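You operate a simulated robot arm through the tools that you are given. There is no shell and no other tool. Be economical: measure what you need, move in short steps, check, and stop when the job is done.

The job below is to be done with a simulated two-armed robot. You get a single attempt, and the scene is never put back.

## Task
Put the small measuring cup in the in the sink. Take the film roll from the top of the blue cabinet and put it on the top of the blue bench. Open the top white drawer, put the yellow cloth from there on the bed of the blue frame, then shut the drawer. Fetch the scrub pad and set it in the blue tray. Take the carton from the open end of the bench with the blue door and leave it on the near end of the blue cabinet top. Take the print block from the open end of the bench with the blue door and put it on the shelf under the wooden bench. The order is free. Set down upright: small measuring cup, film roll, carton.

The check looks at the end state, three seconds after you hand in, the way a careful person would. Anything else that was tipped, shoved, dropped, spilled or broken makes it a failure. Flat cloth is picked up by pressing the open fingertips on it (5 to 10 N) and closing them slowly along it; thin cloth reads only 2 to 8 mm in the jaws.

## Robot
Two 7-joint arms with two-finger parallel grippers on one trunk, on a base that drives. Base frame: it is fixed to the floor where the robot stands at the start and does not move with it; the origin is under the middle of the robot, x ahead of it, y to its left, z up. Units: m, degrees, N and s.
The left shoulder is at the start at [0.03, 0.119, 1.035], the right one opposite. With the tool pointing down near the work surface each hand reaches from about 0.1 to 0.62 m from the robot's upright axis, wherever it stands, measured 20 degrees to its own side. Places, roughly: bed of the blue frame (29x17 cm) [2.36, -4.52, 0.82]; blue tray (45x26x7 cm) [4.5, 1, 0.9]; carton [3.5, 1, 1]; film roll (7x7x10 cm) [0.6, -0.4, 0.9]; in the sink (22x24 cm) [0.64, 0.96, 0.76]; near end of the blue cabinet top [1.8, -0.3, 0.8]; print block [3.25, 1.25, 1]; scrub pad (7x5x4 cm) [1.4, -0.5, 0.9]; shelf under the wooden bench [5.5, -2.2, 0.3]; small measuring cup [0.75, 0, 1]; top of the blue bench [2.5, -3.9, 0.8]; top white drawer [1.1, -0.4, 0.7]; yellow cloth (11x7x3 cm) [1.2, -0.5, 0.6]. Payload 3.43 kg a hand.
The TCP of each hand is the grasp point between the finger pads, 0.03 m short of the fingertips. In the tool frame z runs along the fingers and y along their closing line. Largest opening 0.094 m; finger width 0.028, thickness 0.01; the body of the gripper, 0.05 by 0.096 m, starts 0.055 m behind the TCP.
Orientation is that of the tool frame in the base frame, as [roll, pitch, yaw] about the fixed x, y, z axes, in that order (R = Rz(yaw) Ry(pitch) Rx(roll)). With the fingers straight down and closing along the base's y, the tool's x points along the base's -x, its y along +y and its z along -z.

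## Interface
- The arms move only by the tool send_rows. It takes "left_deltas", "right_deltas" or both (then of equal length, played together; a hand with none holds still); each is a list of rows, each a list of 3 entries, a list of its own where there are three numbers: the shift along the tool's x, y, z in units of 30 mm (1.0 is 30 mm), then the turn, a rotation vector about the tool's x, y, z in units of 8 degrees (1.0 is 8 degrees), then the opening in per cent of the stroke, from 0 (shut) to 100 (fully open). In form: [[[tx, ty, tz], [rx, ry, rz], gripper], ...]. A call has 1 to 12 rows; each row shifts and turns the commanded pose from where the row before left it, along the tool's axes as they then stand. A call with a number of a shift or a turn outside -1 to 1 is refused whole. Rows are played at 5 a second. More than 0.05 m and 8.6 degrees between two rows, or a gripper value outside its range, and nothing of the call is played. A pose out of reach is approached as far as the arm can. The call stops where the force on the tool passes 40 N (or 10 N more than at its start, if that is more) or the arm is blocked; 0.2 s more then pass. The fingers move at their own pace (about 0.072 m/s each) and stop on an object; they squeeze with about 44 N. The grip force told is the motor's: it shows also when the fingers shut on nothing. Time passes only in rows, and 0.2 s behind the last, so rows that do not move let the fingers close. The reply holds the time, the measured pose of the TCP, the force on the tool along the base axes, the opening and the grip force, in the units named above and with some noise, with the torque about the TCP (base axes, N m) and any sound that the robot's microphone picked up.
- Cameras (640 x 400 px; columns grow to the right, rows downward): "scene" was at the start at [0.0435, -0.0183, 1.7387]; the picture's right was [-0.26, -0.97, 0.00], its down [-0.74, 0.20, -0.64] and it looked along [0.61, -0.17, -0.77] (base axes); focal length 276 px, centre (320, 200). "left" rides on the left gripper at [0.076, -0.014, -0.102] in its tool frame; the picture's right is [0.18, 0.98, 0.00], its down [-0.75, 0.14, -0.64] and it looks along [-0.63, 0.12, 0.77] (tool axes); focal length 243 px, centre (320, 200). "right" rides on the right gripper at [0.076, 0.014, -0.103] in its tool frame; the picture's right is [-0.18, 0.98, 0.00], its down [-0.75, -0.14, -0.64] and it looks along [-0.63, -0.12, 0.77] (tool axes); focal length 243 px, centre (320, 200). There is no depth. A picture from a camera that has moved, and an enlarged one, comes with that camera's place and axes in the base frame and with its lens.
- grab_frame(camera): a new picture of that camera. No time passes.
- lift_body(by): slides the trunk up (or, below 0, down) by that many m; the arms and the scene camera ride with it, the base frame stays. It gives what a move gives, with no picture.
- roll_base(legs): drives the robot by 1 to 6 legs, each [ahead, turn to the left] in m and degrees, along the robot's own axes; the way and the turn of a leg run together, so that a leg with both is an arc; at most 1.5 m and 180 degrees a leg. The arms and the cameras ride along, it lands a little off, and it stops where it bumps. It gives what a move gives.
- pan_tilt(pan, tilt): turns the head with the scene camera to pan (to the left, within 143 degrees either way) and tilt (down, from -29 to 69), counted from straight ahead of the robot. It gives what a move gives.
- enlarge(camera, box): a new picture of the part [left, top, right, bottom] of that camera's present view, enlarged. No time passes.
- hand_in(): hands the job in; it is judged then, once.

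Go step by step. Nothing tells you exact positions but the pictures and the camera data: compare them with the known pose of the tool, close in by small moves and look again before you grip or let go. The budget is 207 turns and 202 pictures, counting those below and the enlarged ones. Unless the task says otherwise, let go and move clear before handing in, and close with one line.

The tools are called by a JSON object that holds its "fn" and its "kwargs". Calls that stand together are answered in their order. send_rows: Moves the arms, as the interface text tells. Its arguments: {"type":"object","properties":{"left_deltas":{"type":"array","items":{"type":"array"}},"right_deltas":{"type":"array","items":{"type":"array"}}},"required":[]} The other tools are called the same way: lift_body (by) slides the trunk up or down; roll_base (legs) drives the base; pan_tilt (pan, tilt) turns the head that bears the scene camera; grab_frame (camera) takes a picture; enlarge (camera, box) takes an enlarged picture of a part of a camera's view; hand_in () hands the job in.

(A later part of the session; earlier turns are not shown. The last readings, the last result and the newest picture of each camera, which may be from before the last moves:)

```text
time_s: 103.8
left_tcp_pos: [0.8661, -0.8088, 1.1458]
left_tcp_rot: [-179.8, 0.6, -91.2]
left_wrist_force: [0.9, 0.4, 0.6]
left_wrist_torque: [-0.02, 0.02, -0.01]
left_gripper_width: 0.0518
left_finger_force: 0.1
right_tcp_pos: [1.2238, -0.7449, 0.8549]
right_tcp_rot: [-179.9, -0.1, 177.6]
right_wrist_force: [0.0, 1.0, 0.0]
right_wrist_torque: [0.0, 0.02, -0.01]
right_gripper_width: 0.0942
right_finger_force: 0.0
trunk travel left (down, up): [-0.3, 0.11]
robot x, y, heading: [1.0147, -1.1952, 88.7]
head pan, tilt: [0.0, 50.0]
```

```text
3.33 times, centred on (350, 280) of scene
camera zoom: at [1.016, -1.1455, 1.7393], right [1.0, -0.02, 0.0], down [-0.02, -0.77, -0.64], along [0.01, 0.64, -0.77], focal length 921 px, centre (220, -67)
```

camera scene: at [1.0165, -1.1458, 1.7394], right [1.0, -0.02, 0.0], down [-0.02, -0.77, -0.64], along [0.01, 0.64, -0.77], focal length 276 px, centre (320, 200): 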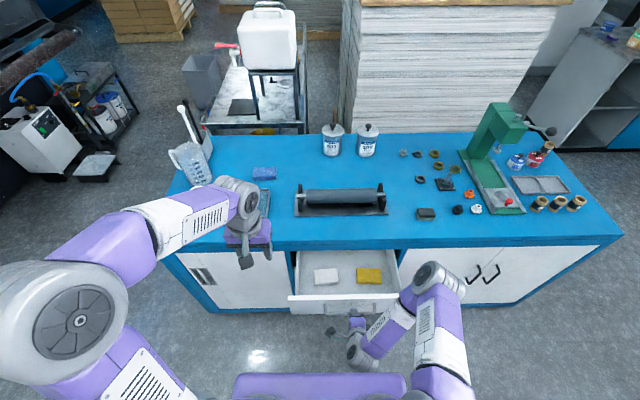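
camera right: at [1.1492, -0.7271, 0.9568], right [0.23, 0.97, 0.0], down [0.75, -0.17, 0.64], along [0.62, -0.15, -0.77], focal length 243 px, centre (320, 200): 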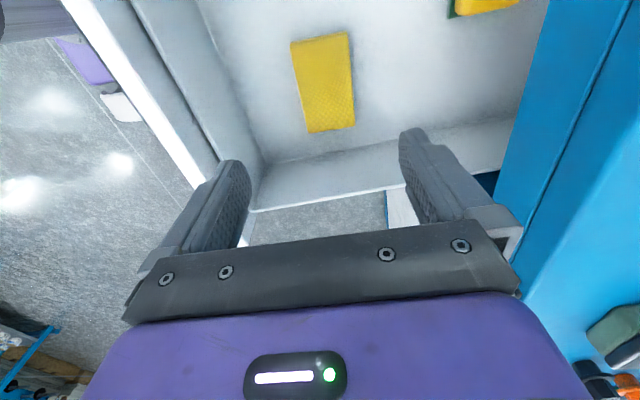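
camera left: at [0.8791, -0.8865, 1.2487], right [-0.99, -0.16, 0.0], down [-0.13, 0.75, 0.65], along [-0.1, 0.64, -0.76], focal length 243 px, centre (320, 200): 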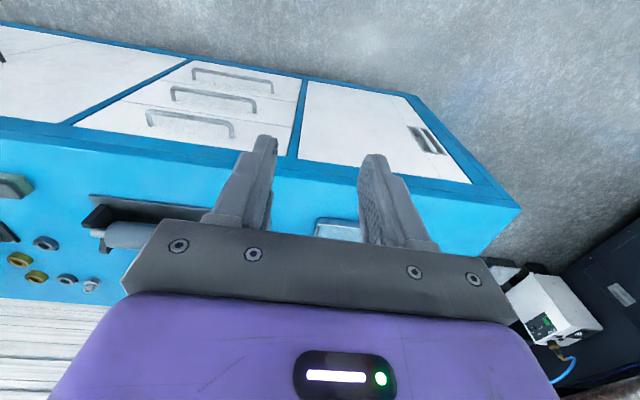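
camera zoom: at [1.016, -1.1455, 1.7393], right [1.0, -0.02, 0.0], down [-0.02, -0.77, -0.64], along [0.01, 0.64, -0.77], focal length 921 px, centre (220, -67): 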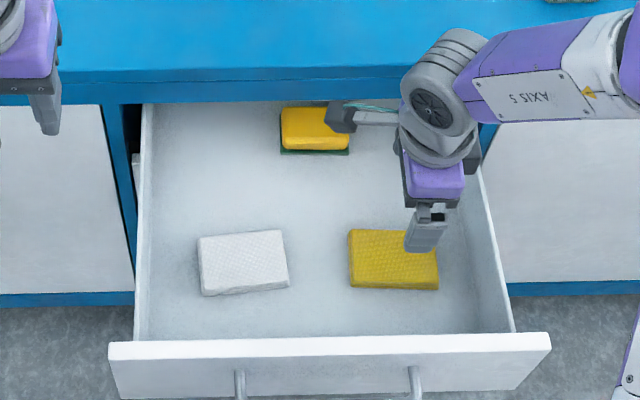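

{"fn": "send_rows", "kwargs": {"right_deltas": [[[0, 0, 1], [0, 0, 0], 100], [[0, 0, 1], [0, 0, 0], 100], [[0, 0, 1], [0, 0, 0], 100], [[0, 0, 1], [0, 0, 0], 100], [[0, 0, 1], [0, 0, 0], 100]]}}

{"fn": "grab_frame", "kwargs": {"camera": "right"}}

{"fn": "enlarge", "kwargs": {"camera": "scene", "box": [320, 250, 420, 330]}}

```text
time_s: 105.0
left_tcp_pos: [0.8657, -0.8086, 1.1465]
left_tcp_rot: [-179.9, 0.7, -91.2]
left_wrist_force: [0.4, 0.0, 0.0]
left_wrist_torque: [0.0, -0.02, -0.01]
left_gripper_width: 0.0518
left_finger_force: 0.1
right_tcp_pos: [1.2232, -0.7471, 0.7035]
right_tcp_rot: [179.9, 0.0, 177.6]
right_wrist_force: [0.3, -1.0, -0.4]
right_wrist_torque: [-0.04, -0.03, -0.01]
right_gripper_width: 0.094
right_finger_force: 0.1
trunk travel left (down, up): [-0.3, 0.11]
robot x, y, heading: [1.0155, -1.1955, 88.9]
head pan, tilt: [0.0, 50.0]
```

```text
139 pictures are left
camera right: at [1.1492, -0.7271, 0.8067], right [0.23, 0.97, 0.0], down [0.75, -0.17, 0.64], along [0.62, -0.15, -0.77], focal length 243 px, centre (320, 200)
```

right: 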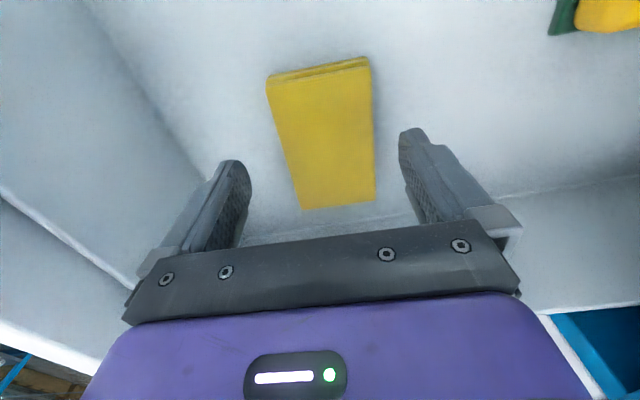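

```text
5.00 times, centred on (370, 290) of scene
camera zoom: at [1.0155, -1.1456, 1.7393], right [1.0, -0.02, 0.0], down [-0.02, -0.77, -0.64], along [0.01, 0.64, -0.77], focal length 1382 px, centre (70, -250)
```

zoom: 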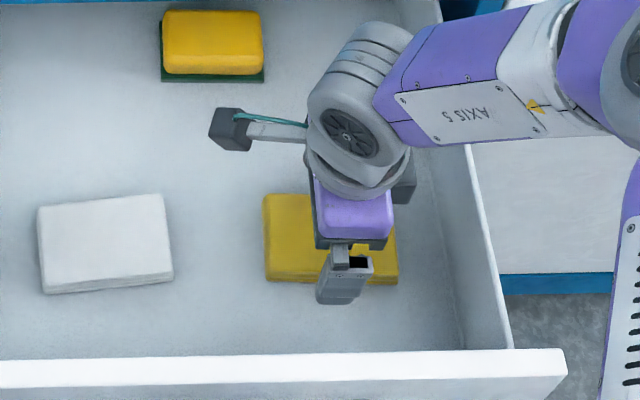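

{"fn": "send_rows", "kwargs": {"right_deltas": [[[0, 0.1, 0.7], [0, 0, 0], 100], [[0, 0, 0.5], [0, 0, 0], 100], [[0, 0, 0.2], [0, 0, 0], 100], [[0, 0, 0], [0, 0, 0], 100]]}}

{"fn": "grab_frame", "kwargs": {"camera": "right"}}

```text
time_s: 106.0
left_tcp_pos: [0.8649, -0.8085, 1.1466]
left_tcp_rot: [-179.9, 0.7, -91.2]
left_wrist_force: [-0.5, 0.1, -0.6]
left_wrist_torque: [0.03, 0.0, -0.03]
left_gripper_width: 0.052
left_finger_force: 0.0
right_tcp_pos: [1.2231, -0.7423, 0.6633]
right_tcp_rot: [-180.0, 0.0, 177.6]
right_wrist_force: [0.9, -0.4, 10.5]
right_wrist_torque: [-0.55, 0.07, 0.11]
right_gripper_width: 0.094
right_finger_force: 0.0
trunk travel left (down, up): [-0.3, 0.11]
robot x, y, heading: [1.0166, -1.1992, 88.9]
head pan, tilt: [0.0, 50.0]
```

```text
137 pictures are left
camera right: at [1.1484, -0.7245, 0.7649], right [0.23, 0.97, 0.0], down [0.75, -0.17, 0.64], along [0.63, -0.14, -0.77], focal length 243 px, centre (320, 200)
```

right: 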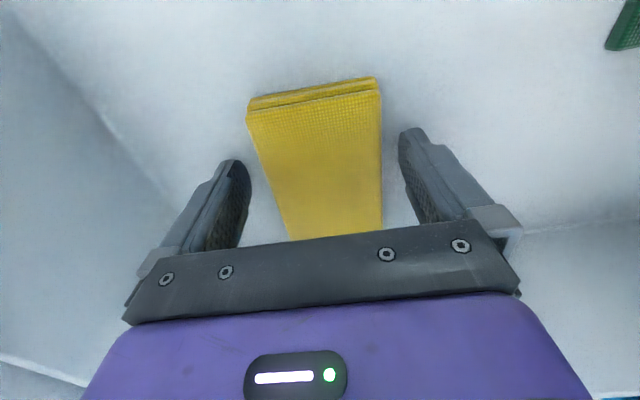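

The fingertips touch the drawer floor on both sides of the cloth. I ease up 2 mm, close, and lift.

{"fn": "send_rows", "kwargs": {"right_deltas": [[[0, 0, -0.1], [0, 0, 0], 90], [[0, 0, 0], [0, 0, 0], 80], [[0, 0, 0], [0, 0, 0], 70], [[0, 0, 0], [0, 0, 0], 60], [[0, 0, 0], [0, 0, 0], 45], [[0, 0, 0], [0, 0, 0], 30], [[0, 0, 0], [0, 0, 0], 10], [[0, 0, 0], [0, 0, 0], 0]]}}

{"fn": "send_rows", "kwargs": {"right_deltas": [[[0, 0, -0.5], [0, 0, 0], 0], [[0, 0, -1], [0, 0, 0], 0], [[0, 0, -1], [0, 0, 0], 0]]}}

{"fn": "grab_frame", "kwargs": {"camera": "right"}}

```text
time_s: 107.8
left_tcp_pos: [0.8654, -0.8086, 1.1462]
left_tcp_rot: [-179.9, 0.6, -91.2]
left_wrist_force: [0.0, -0.8, -0.9]
left_wrist_torque: [0.0, 0.03, 0.0]
left_gripper_width: 0.0516
left_finger_force: 0.1
right_tcp_pos: [1.2225, -0.744, 0.6645]
right_tcp_rot: [180.0, 0.0, 177.5]
right_wrist_force: [-0.2, -0.6, 0.0]
right_wrist_torque: [0.0, -0.02, 0.01]
right_gripper_width: 0.0647
right_finger_force: 43.9
trunk travel left (down, up): [-0.3, 0.11]
robot x, y, heading: [1.0118, -1.1949, 88.7]
head pan, tilt: [0.0, 50.0]
```

```text
time_s: 108.6
left_tcp_pos: [0.8666, -0.809, 1.146]
left_tcp_rot: [-179.9, 0.6, -91.2]
left_wrist_force: [0.4, -0.2, -0.5]
left_wrist_torque: [0.01, 0.0, 0.01]
left_gripper_width: 0.0516
left_finger_force: 0.0
right_tcp_pos: [1.2224, -0.7437, 0.7409]
right_tcp_rot: [179.9, -0.1, 177.6]
right_wrist_force: [0.6, -1.2, -1.1]
right_wrist_torque: [0.0, 0.01, 0.0]
right_gripper_width: 0.0645
right_finger_force: 43.6
trunk travel left (down, up): [-0.3, 0.11]
robot x, y, heading: [1.0141, -1.1889, 88.9]
head pan, tilt: [0.0, 50.0]
```

```text
136 pictures are left
camera right: at [1.1483, -0.7243, 0.8423], right [0.23, 0.97, 0.0], down [0.75, -0.17, 0.64], along [0.63, -0.15, -0.77], focal length 243 px, centre (320, 200)
```

right: 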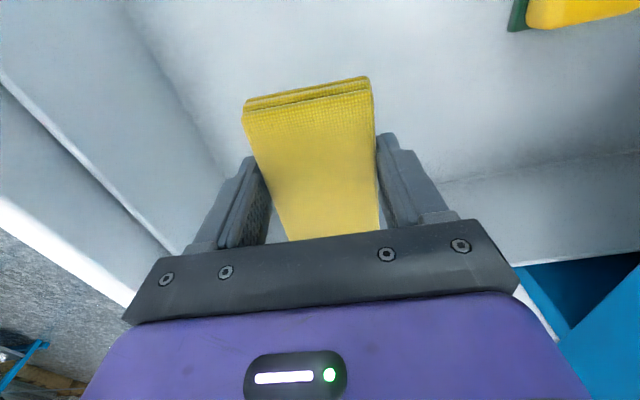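

Cloth held. I lift it clear and to the right, then bring the left hand, closed and tilted forward, in front of the drawer handle.

{"fn": "send_rows", "kwargs": {"right_deltas": [[[0, 0, -1], [0, 0, 0], 0], [[0, 0, -1], [0, 0, 0], 0], [[0, 0, -1], [0, 0, 0], 0], [[0, 0, -1], [0, 0, 0], 0], [[0, 0, -1], [0, 0, 0], 0], [[0, 0, -1], [0, 0, 0], 0], [[0, 0, -1], [0, 0, 0], 0], [[0, 0, -1], [0, 0, 0], 0], [[-0.5, -0.5, -1], [0, 0, 0], 0], [[-1, -0.5, -1], [0, 0, 0], 0], [[-1, -0.5, -1], [0, 0, 0], 0], [[-1, -0.5, -1], [0, 0, 0], 0]], "left_deltas": [[[1, 0, 0], [0, -1, 0], 0], [[1, 0, 0], [0, -1, 0], 0], [[1, 0, 0], [0, -1, 0], 0], [[1, 0, 0], [0, -1, 0], 0], [[0.5, 0, 0.8], [0, 0, 0], 0], [[0.5, 0, 0.8], [0, 0, 0], 0], [[0.5, 0, 0.8], [0, 0, 0], 0], [[0.5, 0, 0.8], [0, 0, 0], 0], [[0.5, 0, 0.8], [0, 0, 0], 0], [[0, 0, 0], [0, 0, 0], 0], [[0, 0, 0], [0, 0, 0], 0], [[0, 0, 0], [0, 0, 0], 0]]}}

{"fn": "grab_frame", "kwargs": {"camera": "scene"}}

```text
time_s: 111.2
left_tcp_pos: [0.8802, -0.8115, 1.0523]
left_tcp_rot: [-179.8, 32.5, -91.2]
left_wrist_force: [0.5, -0.2, 0.4]
left_wrist_torque: [-0.02, -0.01, 0.01]
left_gripper_width: 0.0
left_finger_force: 32.9
left hand out of reach, approached as far as the arm can: row 3, 4, 5, 6, 7, 8, 9
right_tcp_pos: [1.3258, -0.8087, 1.1018]
right_tcp_rot: [-180.0, 0.0, 177.7]
right_wrist_force: [0.8, 0.3, -0.3]
right_wrist_torque: [0.0, -0.02, 0.02]
right_gripper_width: 0.0647
right_finger_force: 44.1
trunk travel left (down, up): [-0.3, 0.11]
robot x, y, heading: [1.012, -1.1949, 88.9]
head pan, tilt: [0.0, 50.0]
```

```text
135 pictures are left
camera scene: at [1.0153, -1.1473, 1.7394], right [1.0, -0.02, 0.0], down [-0.02, -0.77, -0.64], along [0.01, 0.64, -0.77], focal length 276 px, centre (320, 200)
```

scene: 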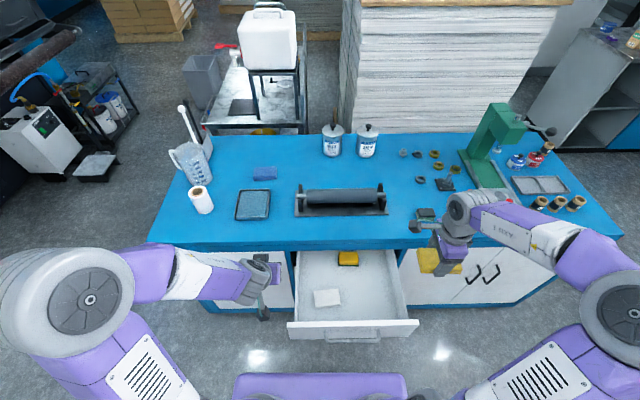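

The drawer front is now too near my body, so I back off 0.2 m, then lower the left fist in front of the handle.

{"fn": "roll_base", "kwargs": {"legs": [[-0.2, 0]]}}

{"fn": "send_rows", "kwargs": {"left_deltas": [[[0.48, -0.74, 0.94], [0, 0, 0], 0], [[0.48, -0.74, 0.94], [0, 0, 0], 0], [[0.48, -0.74, 0.94], [0, 0, 0], 0], [[0.48, -0.74, 0.94], [0, 0, 0], 0], [[0.48, -0.74, 0.94], [0, 0, 0], 0]]}}

{"fn": "grab_frame", "kwargs": {"camera": "scene"}}

```text
time_s: 112.8
left_tcp_pos: [0.8744, -1.0087, 1.0533]
left_tcp_rot: [-179.9, 32.4, -91.0]
left_wrist_force: [0.4, -0.4, 0.3]
left_wrist_torque: [0.0, 0.02, 0.03]
left_gripper_width: 0.0002
left_finger_force: 33.1
right_tcp_pos: [1.3216, -1.0047, 1.0996]
right_tcp_rot: [180.0, 0.0, 177.8]
right_wrist_force: [0.2, 0.4, -0.3]
right_wrist_torque: [-0.01, 0.01, 0.02]
right_gripper_width: 0.0648
right_finger_force: 43.9
trunk travel left (down, up): [-0.3, 0.11]
robot x, y, heading: [1.007, -1.3932, 89.2]
head pan, tilt: [0.0, 50.0]
```

```text
time_s: 114.0
left_tcp_pos: [0.9871, -0.9978, 0.8951]
left_tcp_rot: [-179.9, 32.4, -90.9]
left_wrist_force: [0.3, 0.2, 0.0]
left_wrist_torque: [0.04, 0.0, 0.01]
left_gripper_width: 0.0
left_finger_force: 32.3
right_tcp_pos: [1.3215, -1.0042, 1.101]
right_tcp_rot: [-180.0, 0.0, 177.7]
right_wrist_force: [0.6, -0.3, -0.1]
right_wrist_torque: [0.01, -0.01, -0.01]
right_gripper_width: 0.0646
right_finger_force: 43.7
trunk travel left (down, up): [-0.3, 0.11]
robot x, y, heading: [1.0123, -1.3927, 88.9]
head pan, tilt: [0.0, 50.0]
```

```text
134 pictures are left
camera scene: at [1.0117, -1.3434, 1.7393], right [1.0, -0.02, 0.0], down [-0.01, -0.77, -0.64], along [0.01, 0.64, -0.77], focal length 276 px, centre (320, 200)
```

scene: 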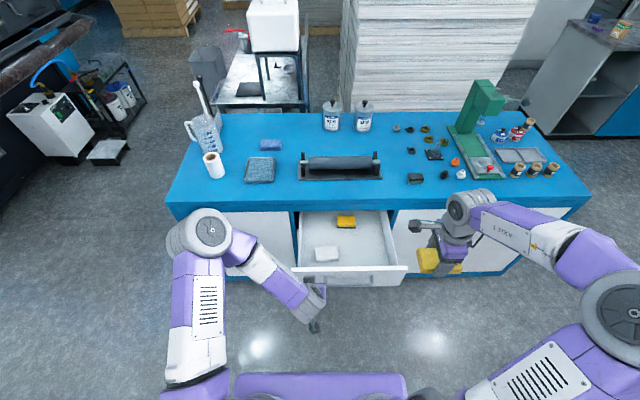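

{"fn": "send_rows", "kwargs": {"left_deltas": [[[0.48, -0.74, 0.94], [0, 0, 0], 0], [[0.48, -0.74, 0.94], [0, 0, 0], 0], [[0.48, -0.74, 0.94], [0, 0, 0], 0], [[0.48, -0.74, 0.94], [0, 0, 0], 0], [[0.48, -0.74, 0.94], [0, 0, 0], 0]]}}

{"fn": "enlarge", "kwargs": {"camera": "scene", "box": [250, 190, 430, 320]}}

{"fn": "grab_frame", "kwargs": {"camera": "left"}}

```text
time_s: 115.2
left_tcp_pos: [1.0976, -0.9835, 0.7374]
left_tcp_rot: [180.0, 32.4, -91.0]
left_wrist_force: [-0.2, 0.3, 0.0]
left_wrist_torque: [0.01, 0.0, -0.02]
left_gripper_width: 0.0003
left_finger_force: 33.0
right_tcp_pos: [1.3212, -1.0049, 1.1003]
right_tcp_rot: [-179.8, -0.1, 177.9]
right_wrist_force: [0.8, 0.1, -0.5]
right_wrist_torque: [-0.02, -0.05, 0.01]
right_gripper_width: 0.0642
right_finger_force: 44.0
trunk travel left (down, up): [-0.3, 0.11]
robot x, y, heading: [1.0109, -1.3909, 89.0]
head pan, tilt: [0.0, 50.0]
```

```text
3.08 times, centred on (340, 255) of scene
camera zoom: at [1.012, -1.3442, 1.7393], right [1.0, -0.02, 0.0], down [-0.01, -0.77, -0.64], along [0.01, 0.64, -0.77], focal length 850 px, centre (258, 31)
```

zoom: 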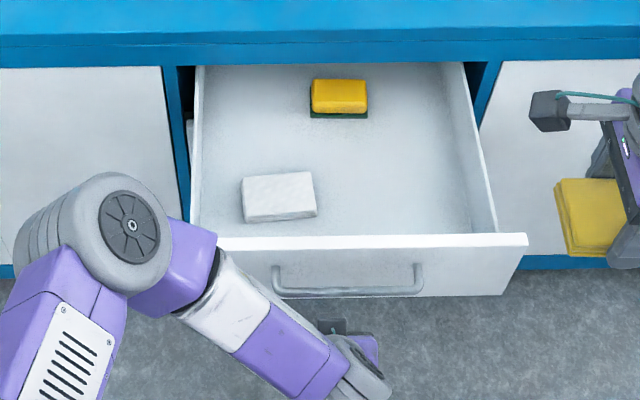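

```text
132 pictures are left
camera left: at [1.1107, -1.105, 0.7834], right [-0.99, -0.14, -0.1], down [-0.14, 0.29, 0.95], along [-0.1, 0.95, -0.31], focal length 243 px, centre (320, 200)
```

left: 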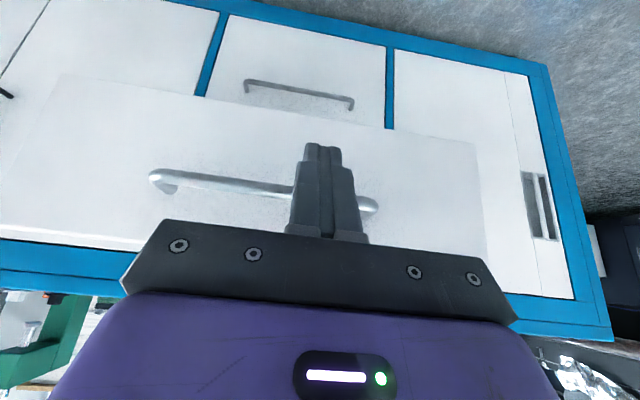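

{"fn": "send_rows", "kwargs": {"left_deltas": [[[0, -0.8, 0], [0, 0, 0], 0], [[-0.84, 0, 0.54], [0, 0, 0], 0], [[-0.84, 0, 0.54], [0, 0, 0], 0], [[-0.84, 0, 0.54], [0, 0, 0], 0], [[-0.84, 0, 0.54], [0, 0, 0], 0], [[-0.84, 0, 0.54], [0, 0, 0], 0]]}}

{"fn": "enlarge", "kwargs": {"camera": "scene", "box": [250, 190, 430, 320]}}

{"fn": "grab_frame", "kwargs": {"camera": "left"}}

```text
time_s: 116.6
left_tcp_pos: [1.1234, -0.8332, 0.7386]
left_tcp_rot: [-179.9, 32.4, -91.0]
left_wrist_force: [-0.1, 0.5, -0.8]
left_wrist_torque: [0.02, -0.01, 0.01]
left_gripper_width: 0.0
left_finger_force: 32.8
right_tcp_pos: [1.3204, -1.006, 1.1007]
right_tcp_rot: [-179.9, -0.1, 177.7]
right_wrist_force: [0.6, -0.6, -0.6]
right_wrist_torque: [0.0, -0.02, -0.02]
right_gripper_width: 0.0646
right_finger_force: 43.6
trunk travel left (down, up): [-0.3, 0.11]
robot x, y, heading: [1.0119, -1.3932, 89.1]
head pan, tilt: [0.0, 50.0]
```

```text
3.08 times, centred on (340, 255) of scene
camera zoom: at [1.0114, -1.3438, 1.7393], right [1.0, -0.02, 0.0], down [-0.01, -0.77, -0.64], along [0.01, 0.64, -0.77], focal length 850 px, centre (258, 31)
```

zoom: 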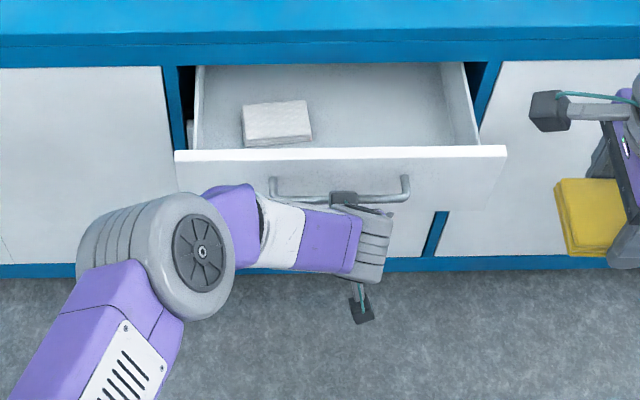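

```text
130 pictures are left
camera left: at [1.136, -0.9534, 0.784], right [-0.99, -0.14, -0.1], down [-0.14, 0.29, 0.95], along [-0.1, 0.95, -0.31], focal length 243 px, centre (320, 200)
```

left: 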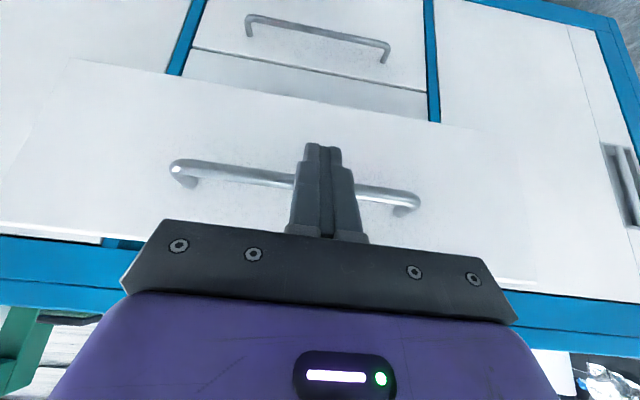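

{"fn": "roll_base", "kwargs": {"legs": [[0.1, 0]]}}

{"fn": "send_rows", "kwargs": {"left_deltas": [[[-0.84, 0, 0.54], [0, 0, 0], 0], [[-0.84, 0, 0.54], [0, 0, 0], 0], [[-0.56, 0, 0.36], [0, 0, 0], 0]]}}

{"fn": "enlarge", "kwargs": {"camera": "scene", "box": [230, 170, 450, 320]}}

```text
time_s: 117.8
left_tcp_pos: [1.1249, -0.7347, 0.7368]
left_tcp_rot: [-179.9, 32.2, -90.9]
left_wrist_force: [0.3, 0.7, -0.3]
left_wrist_torque: [-0.01, 0.02, 0.04]
left_gripper_width: 0.0001
left_finger_force: 33.9
right_tcp_pos: [1.3239, -0.9043, 1.0998]
right_tcp_rot: [-179.9, 0.0, 177.8]
right_wrist_force: [0.8, 0.5, -1.1]
right_wrist_torque: [-0.03, -0.03, 0.01]
right_gripper_width: 0.0645
right_finger_force: 43.8
trunk travel left (down, up): [-0.3, 0.11]
robot x, y, heading: [1.0142, -1.2932, 89.3]
head pan, tilt: [0.0, 50.0]
```

```text
time_s: 118.6
left_tcp_pos: [1.1264, -0.6675, 0.7374]
left_tcp_rot: [-179.9, 32.4, -91.0]
left_wrist_force: [0.1, 0.9, 0.0]
left_wrist_torque: [0.02, 0.01, 0.03]
left_gripper_width: 0.0001
left_finger_force: 32.8
left hand out of reach, approached as far as the arm can: row 3
right_tcp_pos: [1.3225, -0.9063, 1.1007]
right_tcp_rot: [180.0, 0.0, 177.7]
right_wrist_force: [0.0, 0.6, 0.3]
right_wrist_torque: [0.01, -0.01, 0.0]
right_gripper_width: 0.0647
right_finger_force: 43.9
trunk travel left (down, up): [-0.3, 0.11]
robot x, y, heading: [1.0168, -1.2933, 89.0]
head pan, tilt: [0.0, 50.0]
```

```text
2.67 times, centred on (340, 245) of scene
camera zoom: at [1.0127, -1.2457, 1.7394], right [1.0, -0.02, 0.0], down [-0.01, -0.77, -0.64], along [0.01, 0.64, -0.77], focal length 737 px, centre (267, 80)
```

zoom: 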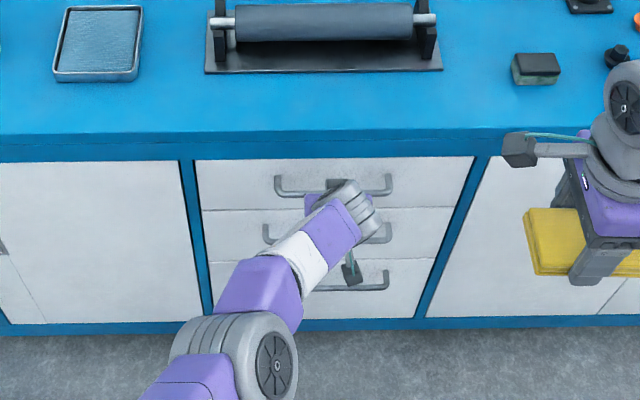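

{"fn": "roll_base", "kwargs": {"legs": [[0.025, 0]]}}

{"fn": "enlarge", "kwargs": {"camera": "scene", "box": [280, 190, 400, 290]}}

{"fn": "grab_frame", "kwargs": {"camera": "left"}}

```text
time_s: 119.3
left_tcp_pos: [1.1242, -0.6624, 0.7394]
left_tcp_rot: [179.9, 32.1, -90.7]
left_wrist_force: [-4.5, -18.5, 15.7]
left_wrist_torque: [0.1, 0.16, 0.15]
left_gripper_width: 0.0
left_finger_force: 32.9
right_tcp_pos: [1.321, -0.9014, 1.1022]
right_tcp_rot: [179.9, 0.0, 177.8]
right_wrist_force: [-0.4, -0.4, 0.3]
right_wrist_torque: [0.02, 0.03, 0.01]
right_gripper_width: 0.0646
right_finger_force: 43.8
trunk travel left (down, up): [-0.3, 0.11]
robot x, y, heading: [1.014, -1.2846, 89.0]
head pan, tilt: [0.0, 50.0]
stopped in leg 1: the force on the tool passed its limit at 62 N (the readings are from after the stop); the commanded pose is now the measured one
```

```text
4.00 times, centred on (340, 240) of scene
camera zoom: at [1.0115, -1.2427, 1.7395], right [1.0, -0.02, 0.0], down [-0.01, -0.76, -0.64], along [0.01, 0.64, -0.76], focal length 1105 px, centre (240, 40)
```

zoom: 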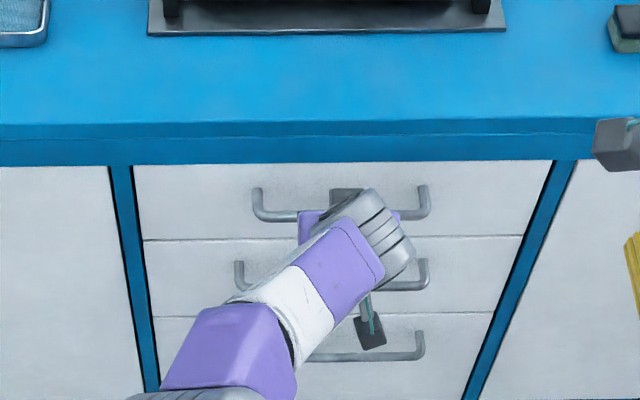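

```text
127 pictures are left
camera left: at [1.1389, -0.7829, 0.7863], right [-0.98, -0.14, -0.1], down [-0.14, 0.3, 0.94], along [-0.11, 0.94, -0.31], focal length 243 px, centre (320, 200)
```

left: 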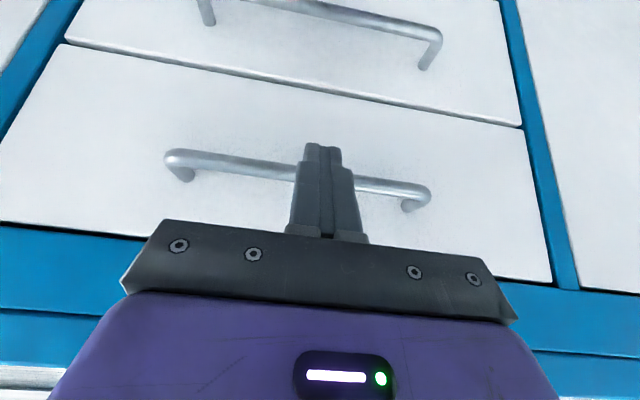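

The drawer is shut firmly. I withdraw the left hand, raise it, and straighten it.

{"fn": "send_rows", "kwargs": {"left_deltas": [[[0.84, 0, -0.54], [0, 0, 0], 0], [[0.84, 0, -0.54], [0, 0, 0], 0], [[0.84, 0, -0.54], [0, 0, 0], 0], [[0.84, 0, -0.54], [0, 0, 0], 0], [[0.2, 0.8, -0.94], [0, 0, 0], 0], [[0.2, 0.8, -0.94], [0, 0, 0], 0], [[-0.2, 0.6, -0.94], [0, 0, 0], 0], [[-0.54, 0, -0.84], [0, 1, 0], 0], [[-0.4, 0, -0.9], [0, 1, 0], 0], [[-0.3, 0, -0.94], [0, 1, 0], 0], [[-0.1, 0, -1], [0, 1, 0], 50], [[0, 0, -1], [0, 0, 0], 100]]}}

{"fn": "send_rows", "kwargs": {"left_deltas": [[[0, 0.8, -1], [0, 0, 0], 100], [[0, 0.8, -1], [0, 0, 0], 100], [[0, 0.8, -1], [0, 0, 0], 100], [[0, 0.8, -1], [0, 0, 0], 100], [[0, 0.8, -1], [0, 0, 0], 100]]}}

{"fn": "grab_frame", "kwargs": {"camera": "scene"}}

```text
time_s: 121.9
left_tcp_pos: [1.0566, -0.8293, 0.9559]
left_tcp_rot: [179.9, 0.0, -90.9]
left_wrist_force: [-0.7, -0.2, 0.0]
left_wrist_torque: [0.0, -0.05, 0.01]
left_gripper_width: 0.0797
left_finger_force: 0.1
right_tcp_pos: [1.3226, -0.8988, 1.101]
right_tcp_rot: [-180.0, 0.0, 177.8]
right_wrist_force: [0.6, 0.2, 0.2]
right_wrist_torque: [-0.02, 0.02, 0.01]
right_gripper_width: 0.0648
right_finger_force: 43.4
trunk travel left (down, up): [-0.3, 0.11]
robot x, y, heading: [1.0109, -1.2863, 89.0]
head pan, tilt: [0.0, 50.0]
```

```text
time_s: 123.1
left_tcp_pos: [0.9371, -0.8278, 1.1061]
left_tcp_rot: [179.9, 0.1, -90.8]
left_wrist_force: [0.6, -0.2, -0.1]
left_wrist_torque: [-0.01, 0.0, 0.03]
left_gripper_width: 0.0939
left_finger_force: 0.1
right_tcp_pos: [1.3231, -0.8997, 1.1011]
right_tcp_rot: [-179.9, -0.1, 177.8]
right_wrist_force: [0.4, 0.1, -0.2]
right_wrist_torque: [-0.02, 0.0, 0.0]
right_gripper_width: 0.065
right_finger_force: 43.5
trunk travel left (down, up): [-0.3, 0.11]
robot x, y, heading: [1.0124, -1.284, 89.2]
head pan, tilt: [0.0, 50.0]
```

```text
126 pictures are left
camera scene: at [1.012, -1.2384, 1.7394], right [1.0, -0.02, 0.0], down [-0.01, -0.77, -0.64], along [0.01, 0.64, -0.77], focal length 276 px, centre (320, 200)
```

scene: 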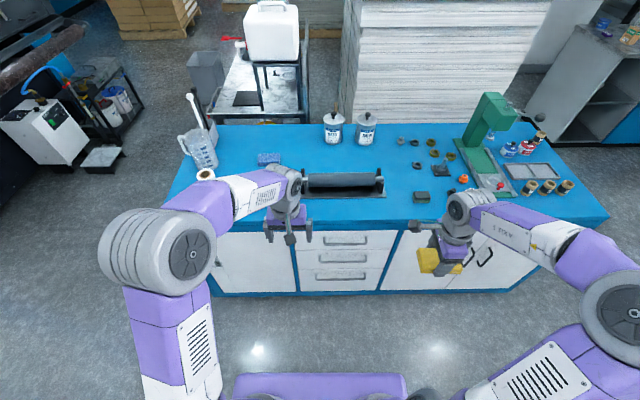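

Next the film roll near [0.555,-0.43]. I shift left along the cabinet and move in.

{"fn": "roll_base", "kwargs": {"legs": [[0, 90], [0.32, 0], [0, -90], [0.27, 0]]}}

{"fn": "grab_frame", "kwargs": {"camera": "scene"}}

{"fn": "grab_frame", "kwargs": {"camera": "left"}}

```text
time_s: 134.4
left_tcp_pos: [0.6194, -0.5512, 1.1062]
left_tcp_rot: [179.9, -0.1, -90.5]
left_wrist_force: [0.0, 0.3, -0.4]
left_wrist_torque: [0.0, -0.02, -0.03]
left_gripper_width: 0.0941
left_finger_force: 0.1
right_tcp_pos: [1.004, -0.6204, 1.0992]
right_tcp_rot: [-179.9, 0.0, 178.1]
right_wrist_force: [0.0, -0.4, -1.3]
right_wrist_torque: [0.0, 0.01, 0.03]
right_gripper_width: 0.0645
right_finger_force: 44.0
trunk travel left (down, up): [-0.3, 0.11]
robot x, y, heading: [0.6941, -1.0083, 89.3]
head pan, tilt: [0.0, 50.0]
```

```text
125 pictures are left
camera scene: at [0.696, -0.9608, 1.7393], right [1.0, -0.01, 0.0], down [-0.01, -0.77, -0.64], along [0.01, 0.64, -0.77], focal length 276 px, centre (320, 200)
```

scene: 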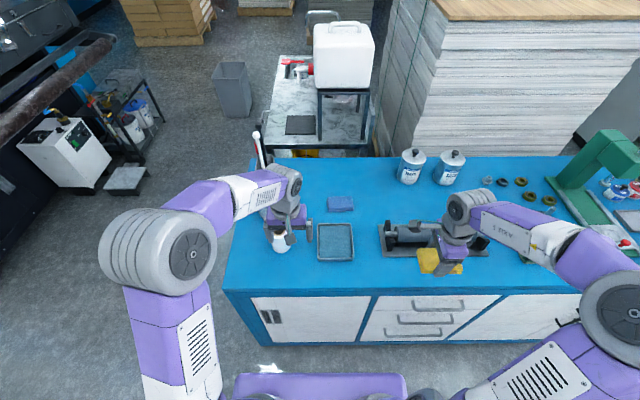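

```text
124 pictures are left
camera left: at [0.6335, -0.6284, 1.2087], right [-0.98, -0.18, 0.0], down [-0.14, 0.76, 0.64], along [-0.11, 0.63, -0.77], focal length 243 px, centre (320, 200)
```

left: 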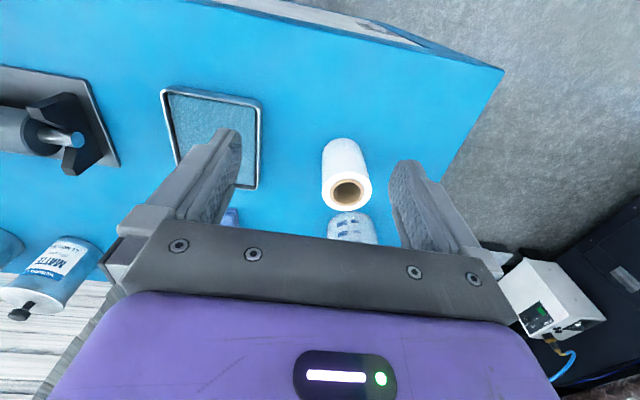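

{"fn": "send_rows", "kwargs": {"left_deltas": [[[-0.81, 0.39, 0], [0, 0, 0], 100], [[-0.81, 0.39, 0], [0, 0, 0], 100], [[-0.81, 0.39, 0], [0, 0, 0], 100], [[-0.81, 0.39, 0], [0, 0, 0], 100], [[-0.81, 0.39, 0], [0, 0, 0], 100], [[0, 0, 1], [0, 0, 0], 100], [[0, 0, 1], [0, 0, 0], 100], [[0, 0, 1], [0, 0, 0], 100]]}}

{"fn": "grab_frame", "kwargs": {"camera": "left"}}

{"fn": "enlarge", "kwargs": {"camera": "scene", "box": [220, 120, 380, 280]}}

```text
time_s: 136.2
left_tcp_pos: [0.5603, -0.4301, 1.014]
left_tcp_rot: [179.9, -0.1, -90.4]
left_wrist_force: [0.5, -0.6, 0.7]
left_wrist_torque: [0.01, 0.0, -0.01]
left_gripper_width: 0.094
left_finger_force: 0.0
right_tcp_pos: [1.0027, -0.6204, 1.0997]
right_tcp_rot: [-179.9, -0.1, 178.2]
right_wrist_force: [0.6, 0.6, -1.0]
right_wrist_torque: [-0.03, -0.01, 0.02]
right_gripper_width: 0.0648
right_finger_force: 43.1
trunk travel left (down, up): [-0.3, 0.11]
robot x, y, heading: [0.6935, -1.0128, 89.5]
head pan, tilt: [0.0, 50.0]
```

```text
123 pictures are left
camera left: at [0.5754, -0.5067, 1.1177], right [-0.98, -0.18, 0.0], down [-0.14, 0.76, 0.64], along [-0.11, 0.63, -0.77], focal length 243 px, centre (320, 200)
```

left: 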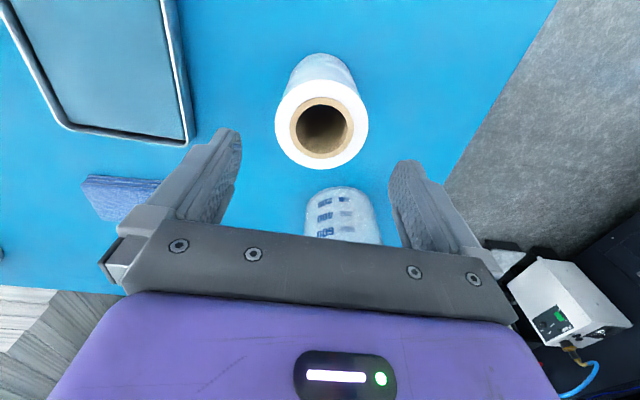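

```text
2.50 times, centred on (300, 200) of scene
camera zoom: at [0.6959, -0.961, 1.7393], right [1.0, -0.01, 0.0], down [-0.01, -0.77, -0.64], along [0.01, 0.64, -0.77], focal length 691 px, centre (370, 200)
```

zoom: 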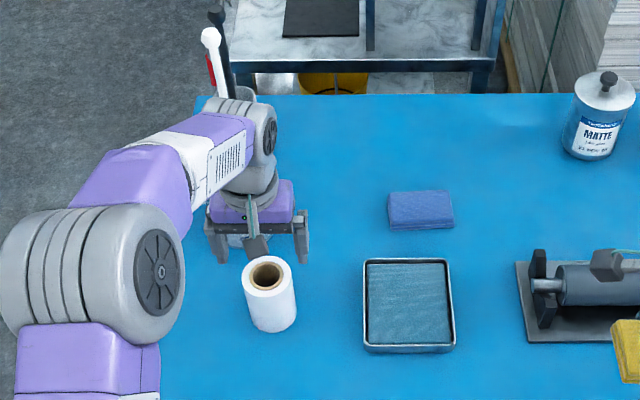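

{"fn": "send_rows", "kwargs": {"left_deltas": [[[0.15, 0, 1], [0, 0, 0], 100], [[0, 0, 1], [0, 0, 0], 100], [[0, 0, 1], [0, 0, 0], 100], [[0, 0, 0.7], [0, 0, 0], 100]]}}

{"fn": "grab_frame", "kwargs": {"camera": "left"}}

```text
time_s: 137.2
left_tcp_pos: [0.5615, -0.4354, 0.9034]
left_tcp_rot: [179.9, -0.1, -90.3]
left_wrist_force: [-0.2, 0.0, -0.5]
left_wrist_torque: [0.03, -0.02, 0.0]
left_gripper_width: 0.0941
left_finger_force: 0.1
right_tcp_pos: [1.0038, -0.62, 1.1008]
right_tcp_rot: [-180.0, 0.0, 178.1]
right_wrist_force: [0.4, -1.1, 0.2]
right_wrist_torque: [-0.01, 0.02, -0.04]
right_gripper_width: 0.0648
right_finger_force: 44.0
trunk travel left (down, up): [-0.3, 0.11]
robot x, y, heading: [0.696, -1.01, 89.5]
head pan, tilt: [0.0, 50.0]
```

```text
121 pictures are left
camera left: at [0.5761, -0.5112, 1.0065], right [-0.98, -0.18, 0.0], down [-0.14, 0.75, 0.64], along [-0.12, 0.63, -0.77], focal length 243 px, centre (320, 200)
```

left: 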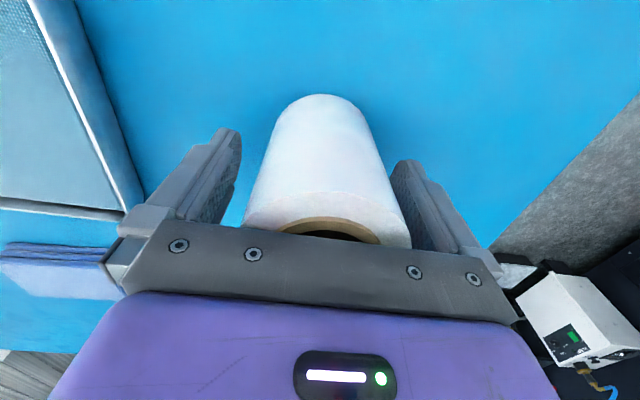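

The roll is between the fingers. I close and lift.

{"fn": "send_rows", "kwargs": {"left_deltas": [[[0, 0, 0], [0, 0, 0], 85], [[0, 0, 0], [0, 0, 0], 75], [[0, 0, 0], [0, 0, 0], 60], [[0, 0, 0], [0, 0, 0], 40], [[0, 0, 0], [0, 0, 0], 20], [[0, 0, 0], [0, 0, 0], 10], [[0, 0, -0.5], [0, 0, 0], 10], [[0, 0, -1], [0, 0, 0], 10], [[0, 0, -1], [0, 0, 0], 10], [[0, 0, -1], [0, 0, 0], 10]]}}

{"fn": "grab_frame", "kwargs": {"camera": "left"}}

```text
time_s: 139.4
left_tcp_pos: [0.5603, -0.4361, 1.0076]
left_tcp_rot: [179.9, 0.0, -90.4]
left_wrist_force: [-0.3, -0.6, -2.2]
left_wrist_torque: [0.01, -0.01, 0.03]
left_gripper_width: 0.0677
left_finger_force: 44.0
right_tcp_pos: [1.0036, -0.62, 1.1003]
right_tcp_rot: [-180.0, 0.0, 178.1]
right_wrist_force: [0.2, -0.3, -0.9]
right_wrist_torque: [-0.01, 0.03, -0.02]
right_gripper_width: 0.0647
right_finger_force: 44.1
trunk travel left (down, up): [-0.3, 0.11]
robot x, y, heading: [0.6964, -1.0113, 89.0]
head pan, tilt: [0.0, 50.0]
```

```text
120 pictures are left
camera left: at [0.5746, -0.5122, 1.1117], right [-0.98, -0.18, 0.0], down [-0.14, 0.76, 0.64], along [-0.11, 0.63, -0.77], focal length 243 px, centre (320, 200)
```

left: 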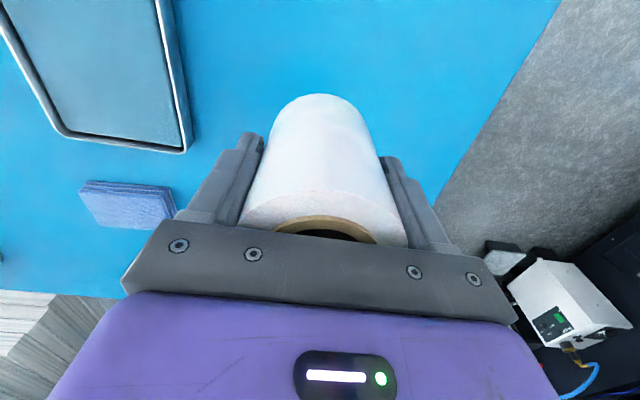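

Film roll held. I raise and retract it, then drive toward the blue bench area.

{"fn": "send_rows", "kwargs": {"left_deltas": [[[0, 0, -1], [0, 0, 0], 10], [[0, 0, -1], [0, 0, 0], 10], [[0, 0, -1], [0, 0, 0], 10], [[0, 0, -1], [0, 0, 0], 10], [[1, 0, 0], [0, 0, 0], 10], [[1, 0, 0], [0, 0, 0], 10], [[1, 0, 0], [0, 0, 0], 10], [[1, 0, 0], [0, 0, 0], 10]]}}

{"fn": "roll_base", "kwargs": {"legs": [[-0.35, 0], [0, -135], [1.2, 0], [0.9, 0]]}}

{"fn": "pan_tilt", "kwargs": {"pan": -20, "tilt": 25}}

{"fn": "grab_frame", "kwargs": {"camera": "scene"}}

```text
time_s: 141.2
left_tcp_pos: [0.5606, -0.5551, 1.1304]
left_tcp_rot: [180.0, 0.0, -90.3]
left_wrist_force: [-0.5, 0.3, -1.3]
left_wrist_torque: [0.02, -0.02, -0.01]
left_gripper_width: 0.0679
left_finger_force: 43.3
right_tcp_pos: [1.0024, -0.6212, 1.0999]
right_tcp_rot: [180.0, 0.0, 178.1]
right_wrist_force: [0.2, 0.1, -0.3]
right_wrist_torque: [-0.01, -0.02, 0.01]
right_gripper_width: 0.0646
right_finger_force: 44.2
trunk travel left (down, up): [-0.3, 0.11]
robot x, y, heading: [0.6927, -1.0085, 89.3]
head pan, tilt: [0.0, 50.0]
```

```text
time_s: 159.4
left_tcp_pos: [2.5591, -3.183, 1.1304]
left_tcp_rot: [179.9, 0.0, 132.8]
left_wrist_force: [0.6, -0.4, -2.2]
left_wrist_torque: [0.02, 0.01, 0.05]
left_gripper_width: 0.0677
left_finger_force: 43.6
right_tcp_pos: [2.19, -3.4399, 1.1003]
right_tcp_rot: [-180.0, 0.0, 41.6]
right_wrist_force: [0.5, -0.2, 0.4]
right_wrist_torque: [-0.02, -0.03, 0.02]
right_gripper_width: 0.0646
right_finger_force: 43.6
trunk travel left (down, up): [-0.3, 0.11]
robot x, y, heading: [2.1476, -2.944, -47.7]
head pan, tilt: [0.0, 50.0]
```

```text
time_s: 160.2
left_tcp_pos: [2.5592, -3.1832, 1.1301]
left_tcp_rot: [180.0, 0.0, 132.9]
left_wrist_force: [1.1, 0.1, -1.4]
left_wrist_torque: [0.02, -0.03, 0.01]
left_gripper_width: 0.0676
left_finger_force: 44.0
right_tcp_pos: [2.1898, -3.4385, 1.1002]
right_tcp_rot: [-179.9, 0.0, 41.5]
right_wrist_force: [0.0, -0.3, -0.5]
right_wrist_torque: [0.02, -0.01, -0.01]
right_gripper_width: 0.0644
right_finger_force: 44.3
trunk travel left (down, up): [-0.3, 0.11]
robot x, y, heading: [2.1476, -2.9428, -47.2]
head pan, tilt: [-20.0, 25.0]
```

```text
119 pictures are left
camera scene: at [2.1617, -3.0058, 1.7768], right [-0.92, -0.39, 0.0], down [-0.16, 0.39, -0.91], along [0.35, -0.84, -0.42], focal length 276 px, centre (320, 200)
```

scene: 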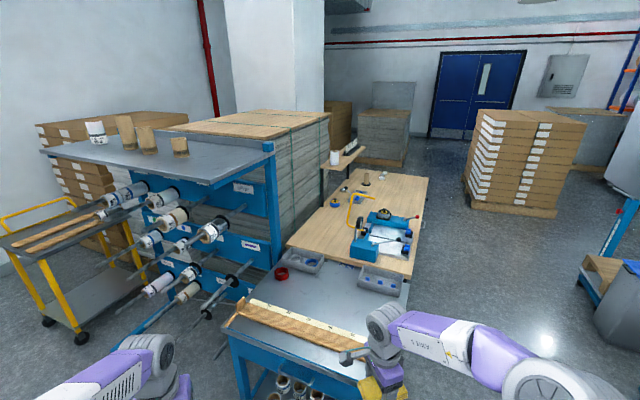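

I see the blue bench (grey top, blue legs) around [2.5,-3.9] and behind it the wooden table with the blue frame near [2.35,-4.5]. I zoom in.

{"fn": "enlarge", "kwargs": {"camera": "scene", "box": [220, 160, 440, 340]}}

```text
2.22 times, centred on (330, 250) of scene
camera zoom: at [2.1617, -3.0058, 1.7768], right [-0.92, -0.39, 0.0], down [-0.16, 0.39, -0.91], along [0.35, -0.84, -0.42], focal length 614 px, centre (298, 89)
```

zoom: 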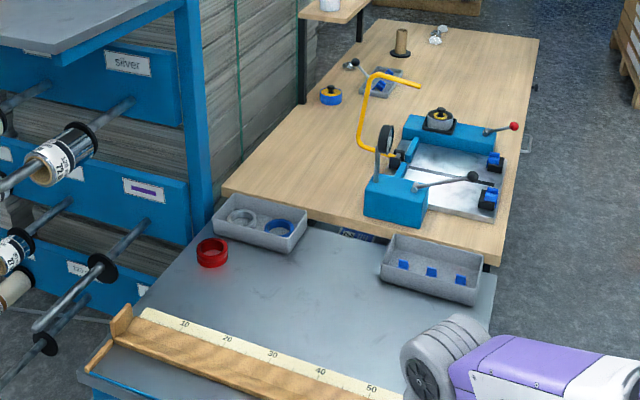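

{"fn": "roll_base", "kwargs": {"legs": [[0, -63], [1.13, 0], [0, 110]]}}

{"fn": "pan_tilt", "kwargs": {"pan": 0, "tilt": 45}}

{"fn": "grab_frame", "kwargs": {"camera": "scene"}}

```text
time_s: 173.4
left_tcp_pos: [2.2019, -3.8675, 1.1303]
left_tcp_rot: [179.8, 0.1, 178.5]
left_wrist_force: [-0.4, 0.5, -1.4]
left_wrist_torque: [0.0, 0.02, 0.02]
left_gripper_width: 0.0678
left_finger_force: 44.2
right_tcp_pos: [2.1274, -4.3114, 1.1007]
right_tcp_rot: [-179.9, -0.1, 87.0]
right_wrist_force: [-0.1, -0.5, 0.1]
right_wrist_torque: [0.0, -0.01, 0.02]
right_gripper_width: 0.0646
right_finger_force: 44.2
trunk travel left (down, up): [-0.3, 0.11]
robot x, y, heading: [1.747, -3.9963, -1.9]
head pan, tilt: [-20.0, 25.0]
```

```text
time_s: 174.2
left_tcp_pos: [2.2023, -3.8693, 1.1311]
left_tcp_rot: [180.0, 0.0, 178.6]
left_wrist_force: [-0.4, -0.2, -2.1]
left_wrist_torque: [0.01, -0.01, 0.01]
left_gripper_width: 0.0677
left_finger_force: 43.8
right_tcp_pos: [2.1278, -4.3102, 1.1002]
right_tcp_rot: [-179.9, 0.0, 87.0]
right_wrist_force: [-0.5, -1.0, -0.4]
right_wrist_torque: [0.0, 0.02, -0.02]
right_gripper_width: 0.0646
right_finger_force: 44.2
trunk travel left (down, up): [-0.3, 0.11]
robot x, y, heading: [1.7478, -3.9952, -1.8]
head pan, tilt: [0.0, 45.0]
```

```text
117 pictures are left
camera scene: at [1.7953, -3.9952, 1.7463], right [-0.03, -1.0, 0.0], down [-0.71, 0.02, -0.71], along [0.71, -0.02, -0.71], focal length 276 px, centre (320, 200)
```

scene: 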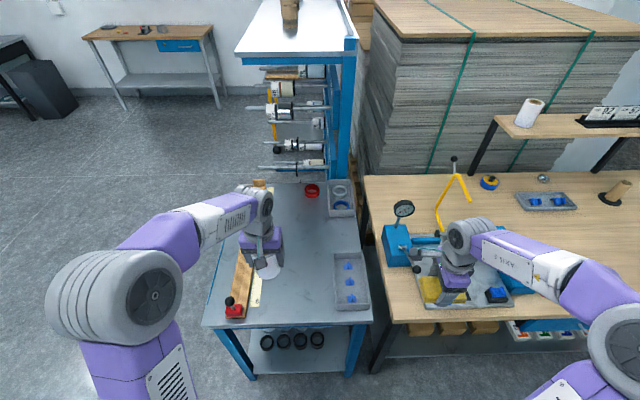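

The bench top has a clear patch around [2.39,-3.93]. I move in slightly and bring the roll over it.

{"fn": "roll_base", "kwargs": {"legs": [[0.08, 0]]}}

{"fn": "send_rows", "kwargs": {"left_deltas": [[[-0.9, -0.5, 0], [0, 0, 0], 10], [[-0.9, -0.5, 0], [0, 0, 0], 10], [[-0.9, -0.5, 0], [0, 0, 0], 10], [[-0.9, -0.5, 0], [0, 0, 0], 10], [[0, 0, 1], [0, 0, 0], 10], [[0, 0, 1], [0, 0, 0], 10], [[0, 0, 1], [0, 0, 0], 10], [[0, 0, 1], [0, 0, 0], 10], [[0, 0, 1], [0, 0, 0], 10]]}}

{"fn": "enlarge", "kwargs": {"camera": "scene", "box": [200, 160, 400, 340]}}

{"fn": "grab_frame", "kwargs": {"camera": "left"}}

```text
time_s: 175.3
left_tcp_pos: [2.2839, -3.8697, 1.1289]
left_tcp_rot: [179.9, 0.0, 178.6]
left_wrist_force: [1.2, 0.3, -1.6]
left_wrist_torque: [0.0, 0.03, -0.01]
left_gripper_width: 0.0676
left_finger_force: 44.3
right_tcp_pos: [2.2093, -4.313, 1.1008]
right_tcp_rot: [-180.0, 0.1, 87.1]
right_wrist_force: [0.0, -0.1, -0.8]
right_wrist_torque: [0.02, 0.05, -0.05]
right_gripper_width: 0.065
right_finger_force: 44.0
trunk travel left (down, up): [-0.3, 0.11]
robot x, y, heading: [1.8225, -3.9978, -2.0]
head pan, tilt: [0.0, 45.0]
```

```text
time_s: 177.3
left_tcp_pos: [2.3868, -3.9332, 0.9793]
left_tcp_rot: [179.9, 0.0, 178.7]
left_wrist_force: [-0.7, 0.3, -2.3]
left_wrist_torque: [-0.03, -0.01, 0.0]
left_gripper_width: 0.0673
left_finger_force: 44.3
right_tcp_pos: [2.2079, -4.3132, 1.1005]
right_tcp_rot: [-179.9, 0.0, 87.0]
right_wrist_force: [-0.1, -0.5, -1.5]
right_wrist_torque: [0.01, -0.01, -0.02]
right_gripper_width: 0.0647
right_finger_force: 43.7
trunk travel left (down, up): [-0.3, 0.11]
robot x, y, heading: [1.8248, -3.9986, -1.7]
head pan, tilt: [0.0, 45.0]
```

```text
2.22 times, centred on (300, 250) of scene
camera zoom: at [1.8761, -3.9975, 1.7462], right [-0.03, -1.0, 0.0], down [-0.71, 0.02, -0.71], along [0.71, -0.02, -0.71], focal length 614 px, centre (364, 89)
```

zoom: 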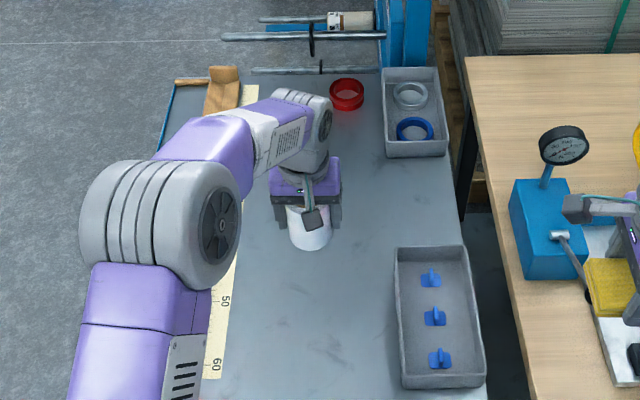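

```text
115 pictures are left
camera left: at [2.312, -3.9457, 1.0825], right [-0.16, 0.99, 0.0], down [0.76, 0.12, 0.64], along [0.63, 0.1, -0.77], focal length 243 px, centre (320, 200)
```

left: 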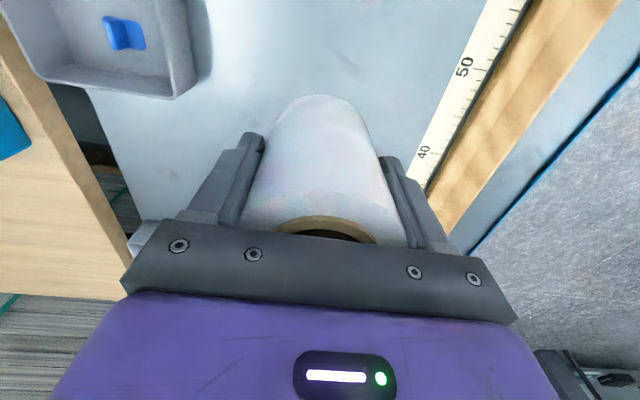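

{"fn": "send_rows", "kwargs": {"left_deltas": [[[0, -0.6, 0.7], [0, 0, 0], 10], [[0, 0, 0.7], [0, 0, 0], 10], [[0, 0, 0.4], [0, 0, 0], 10], [[0, 0, 0.2], [0, 0, 0], 10], [[0, 0, 0], [0, 0, 0], 10]]}}

{"fn": "enlarge", "kwargs": {"camera": "scene", "box": [260, 180, 340, 270]}}

```text
time_s: 178.5
left_tcp_pos: [2.3885, -3.9499, 0.9192]
left_tcp_rot: [179.9, -0.1, 178.6]
left_wrist_force: [-0.4, 0.5, -2.6]
left_wrist_torque: [0.0, -0.03, 0.0]
left_gripper_width: 0.0674
left_finger_force: 43.9
right_tcp_pos: [2.2079, -4.3121, 1.101]
right_tcp_rot: [-179.9, 0.1, 87.1]
right_wrist_force: [-0.1, -0.1, -0.2]
right_wrist_torque: [-0.02, 0.0, -0.03]
right_gripper_width: 0.0647
right_finger_force: 44.0
trunk travel left (down, up): [-0.3, 0.11]
robot x, y, heading: [1.824, -3.9968, -1.6]
head pan, tilt: [0.0, 45.0]
```

```text
4.44 times, centred on (300, 225) of scene
camera zoom: at [1.8755, -3.9974, 1.7463], right [-0.03, -1.0, 0.0], down [-0.71, 0.02, -0.71], along [0.71, -0.02, -0.71], focal length 1228 px, centre (409, 89)
```

zoom: 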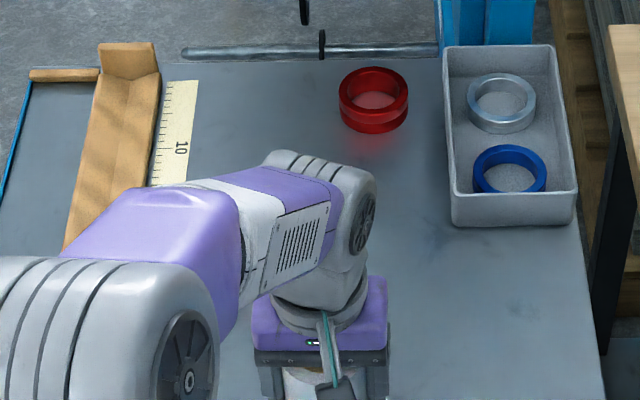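

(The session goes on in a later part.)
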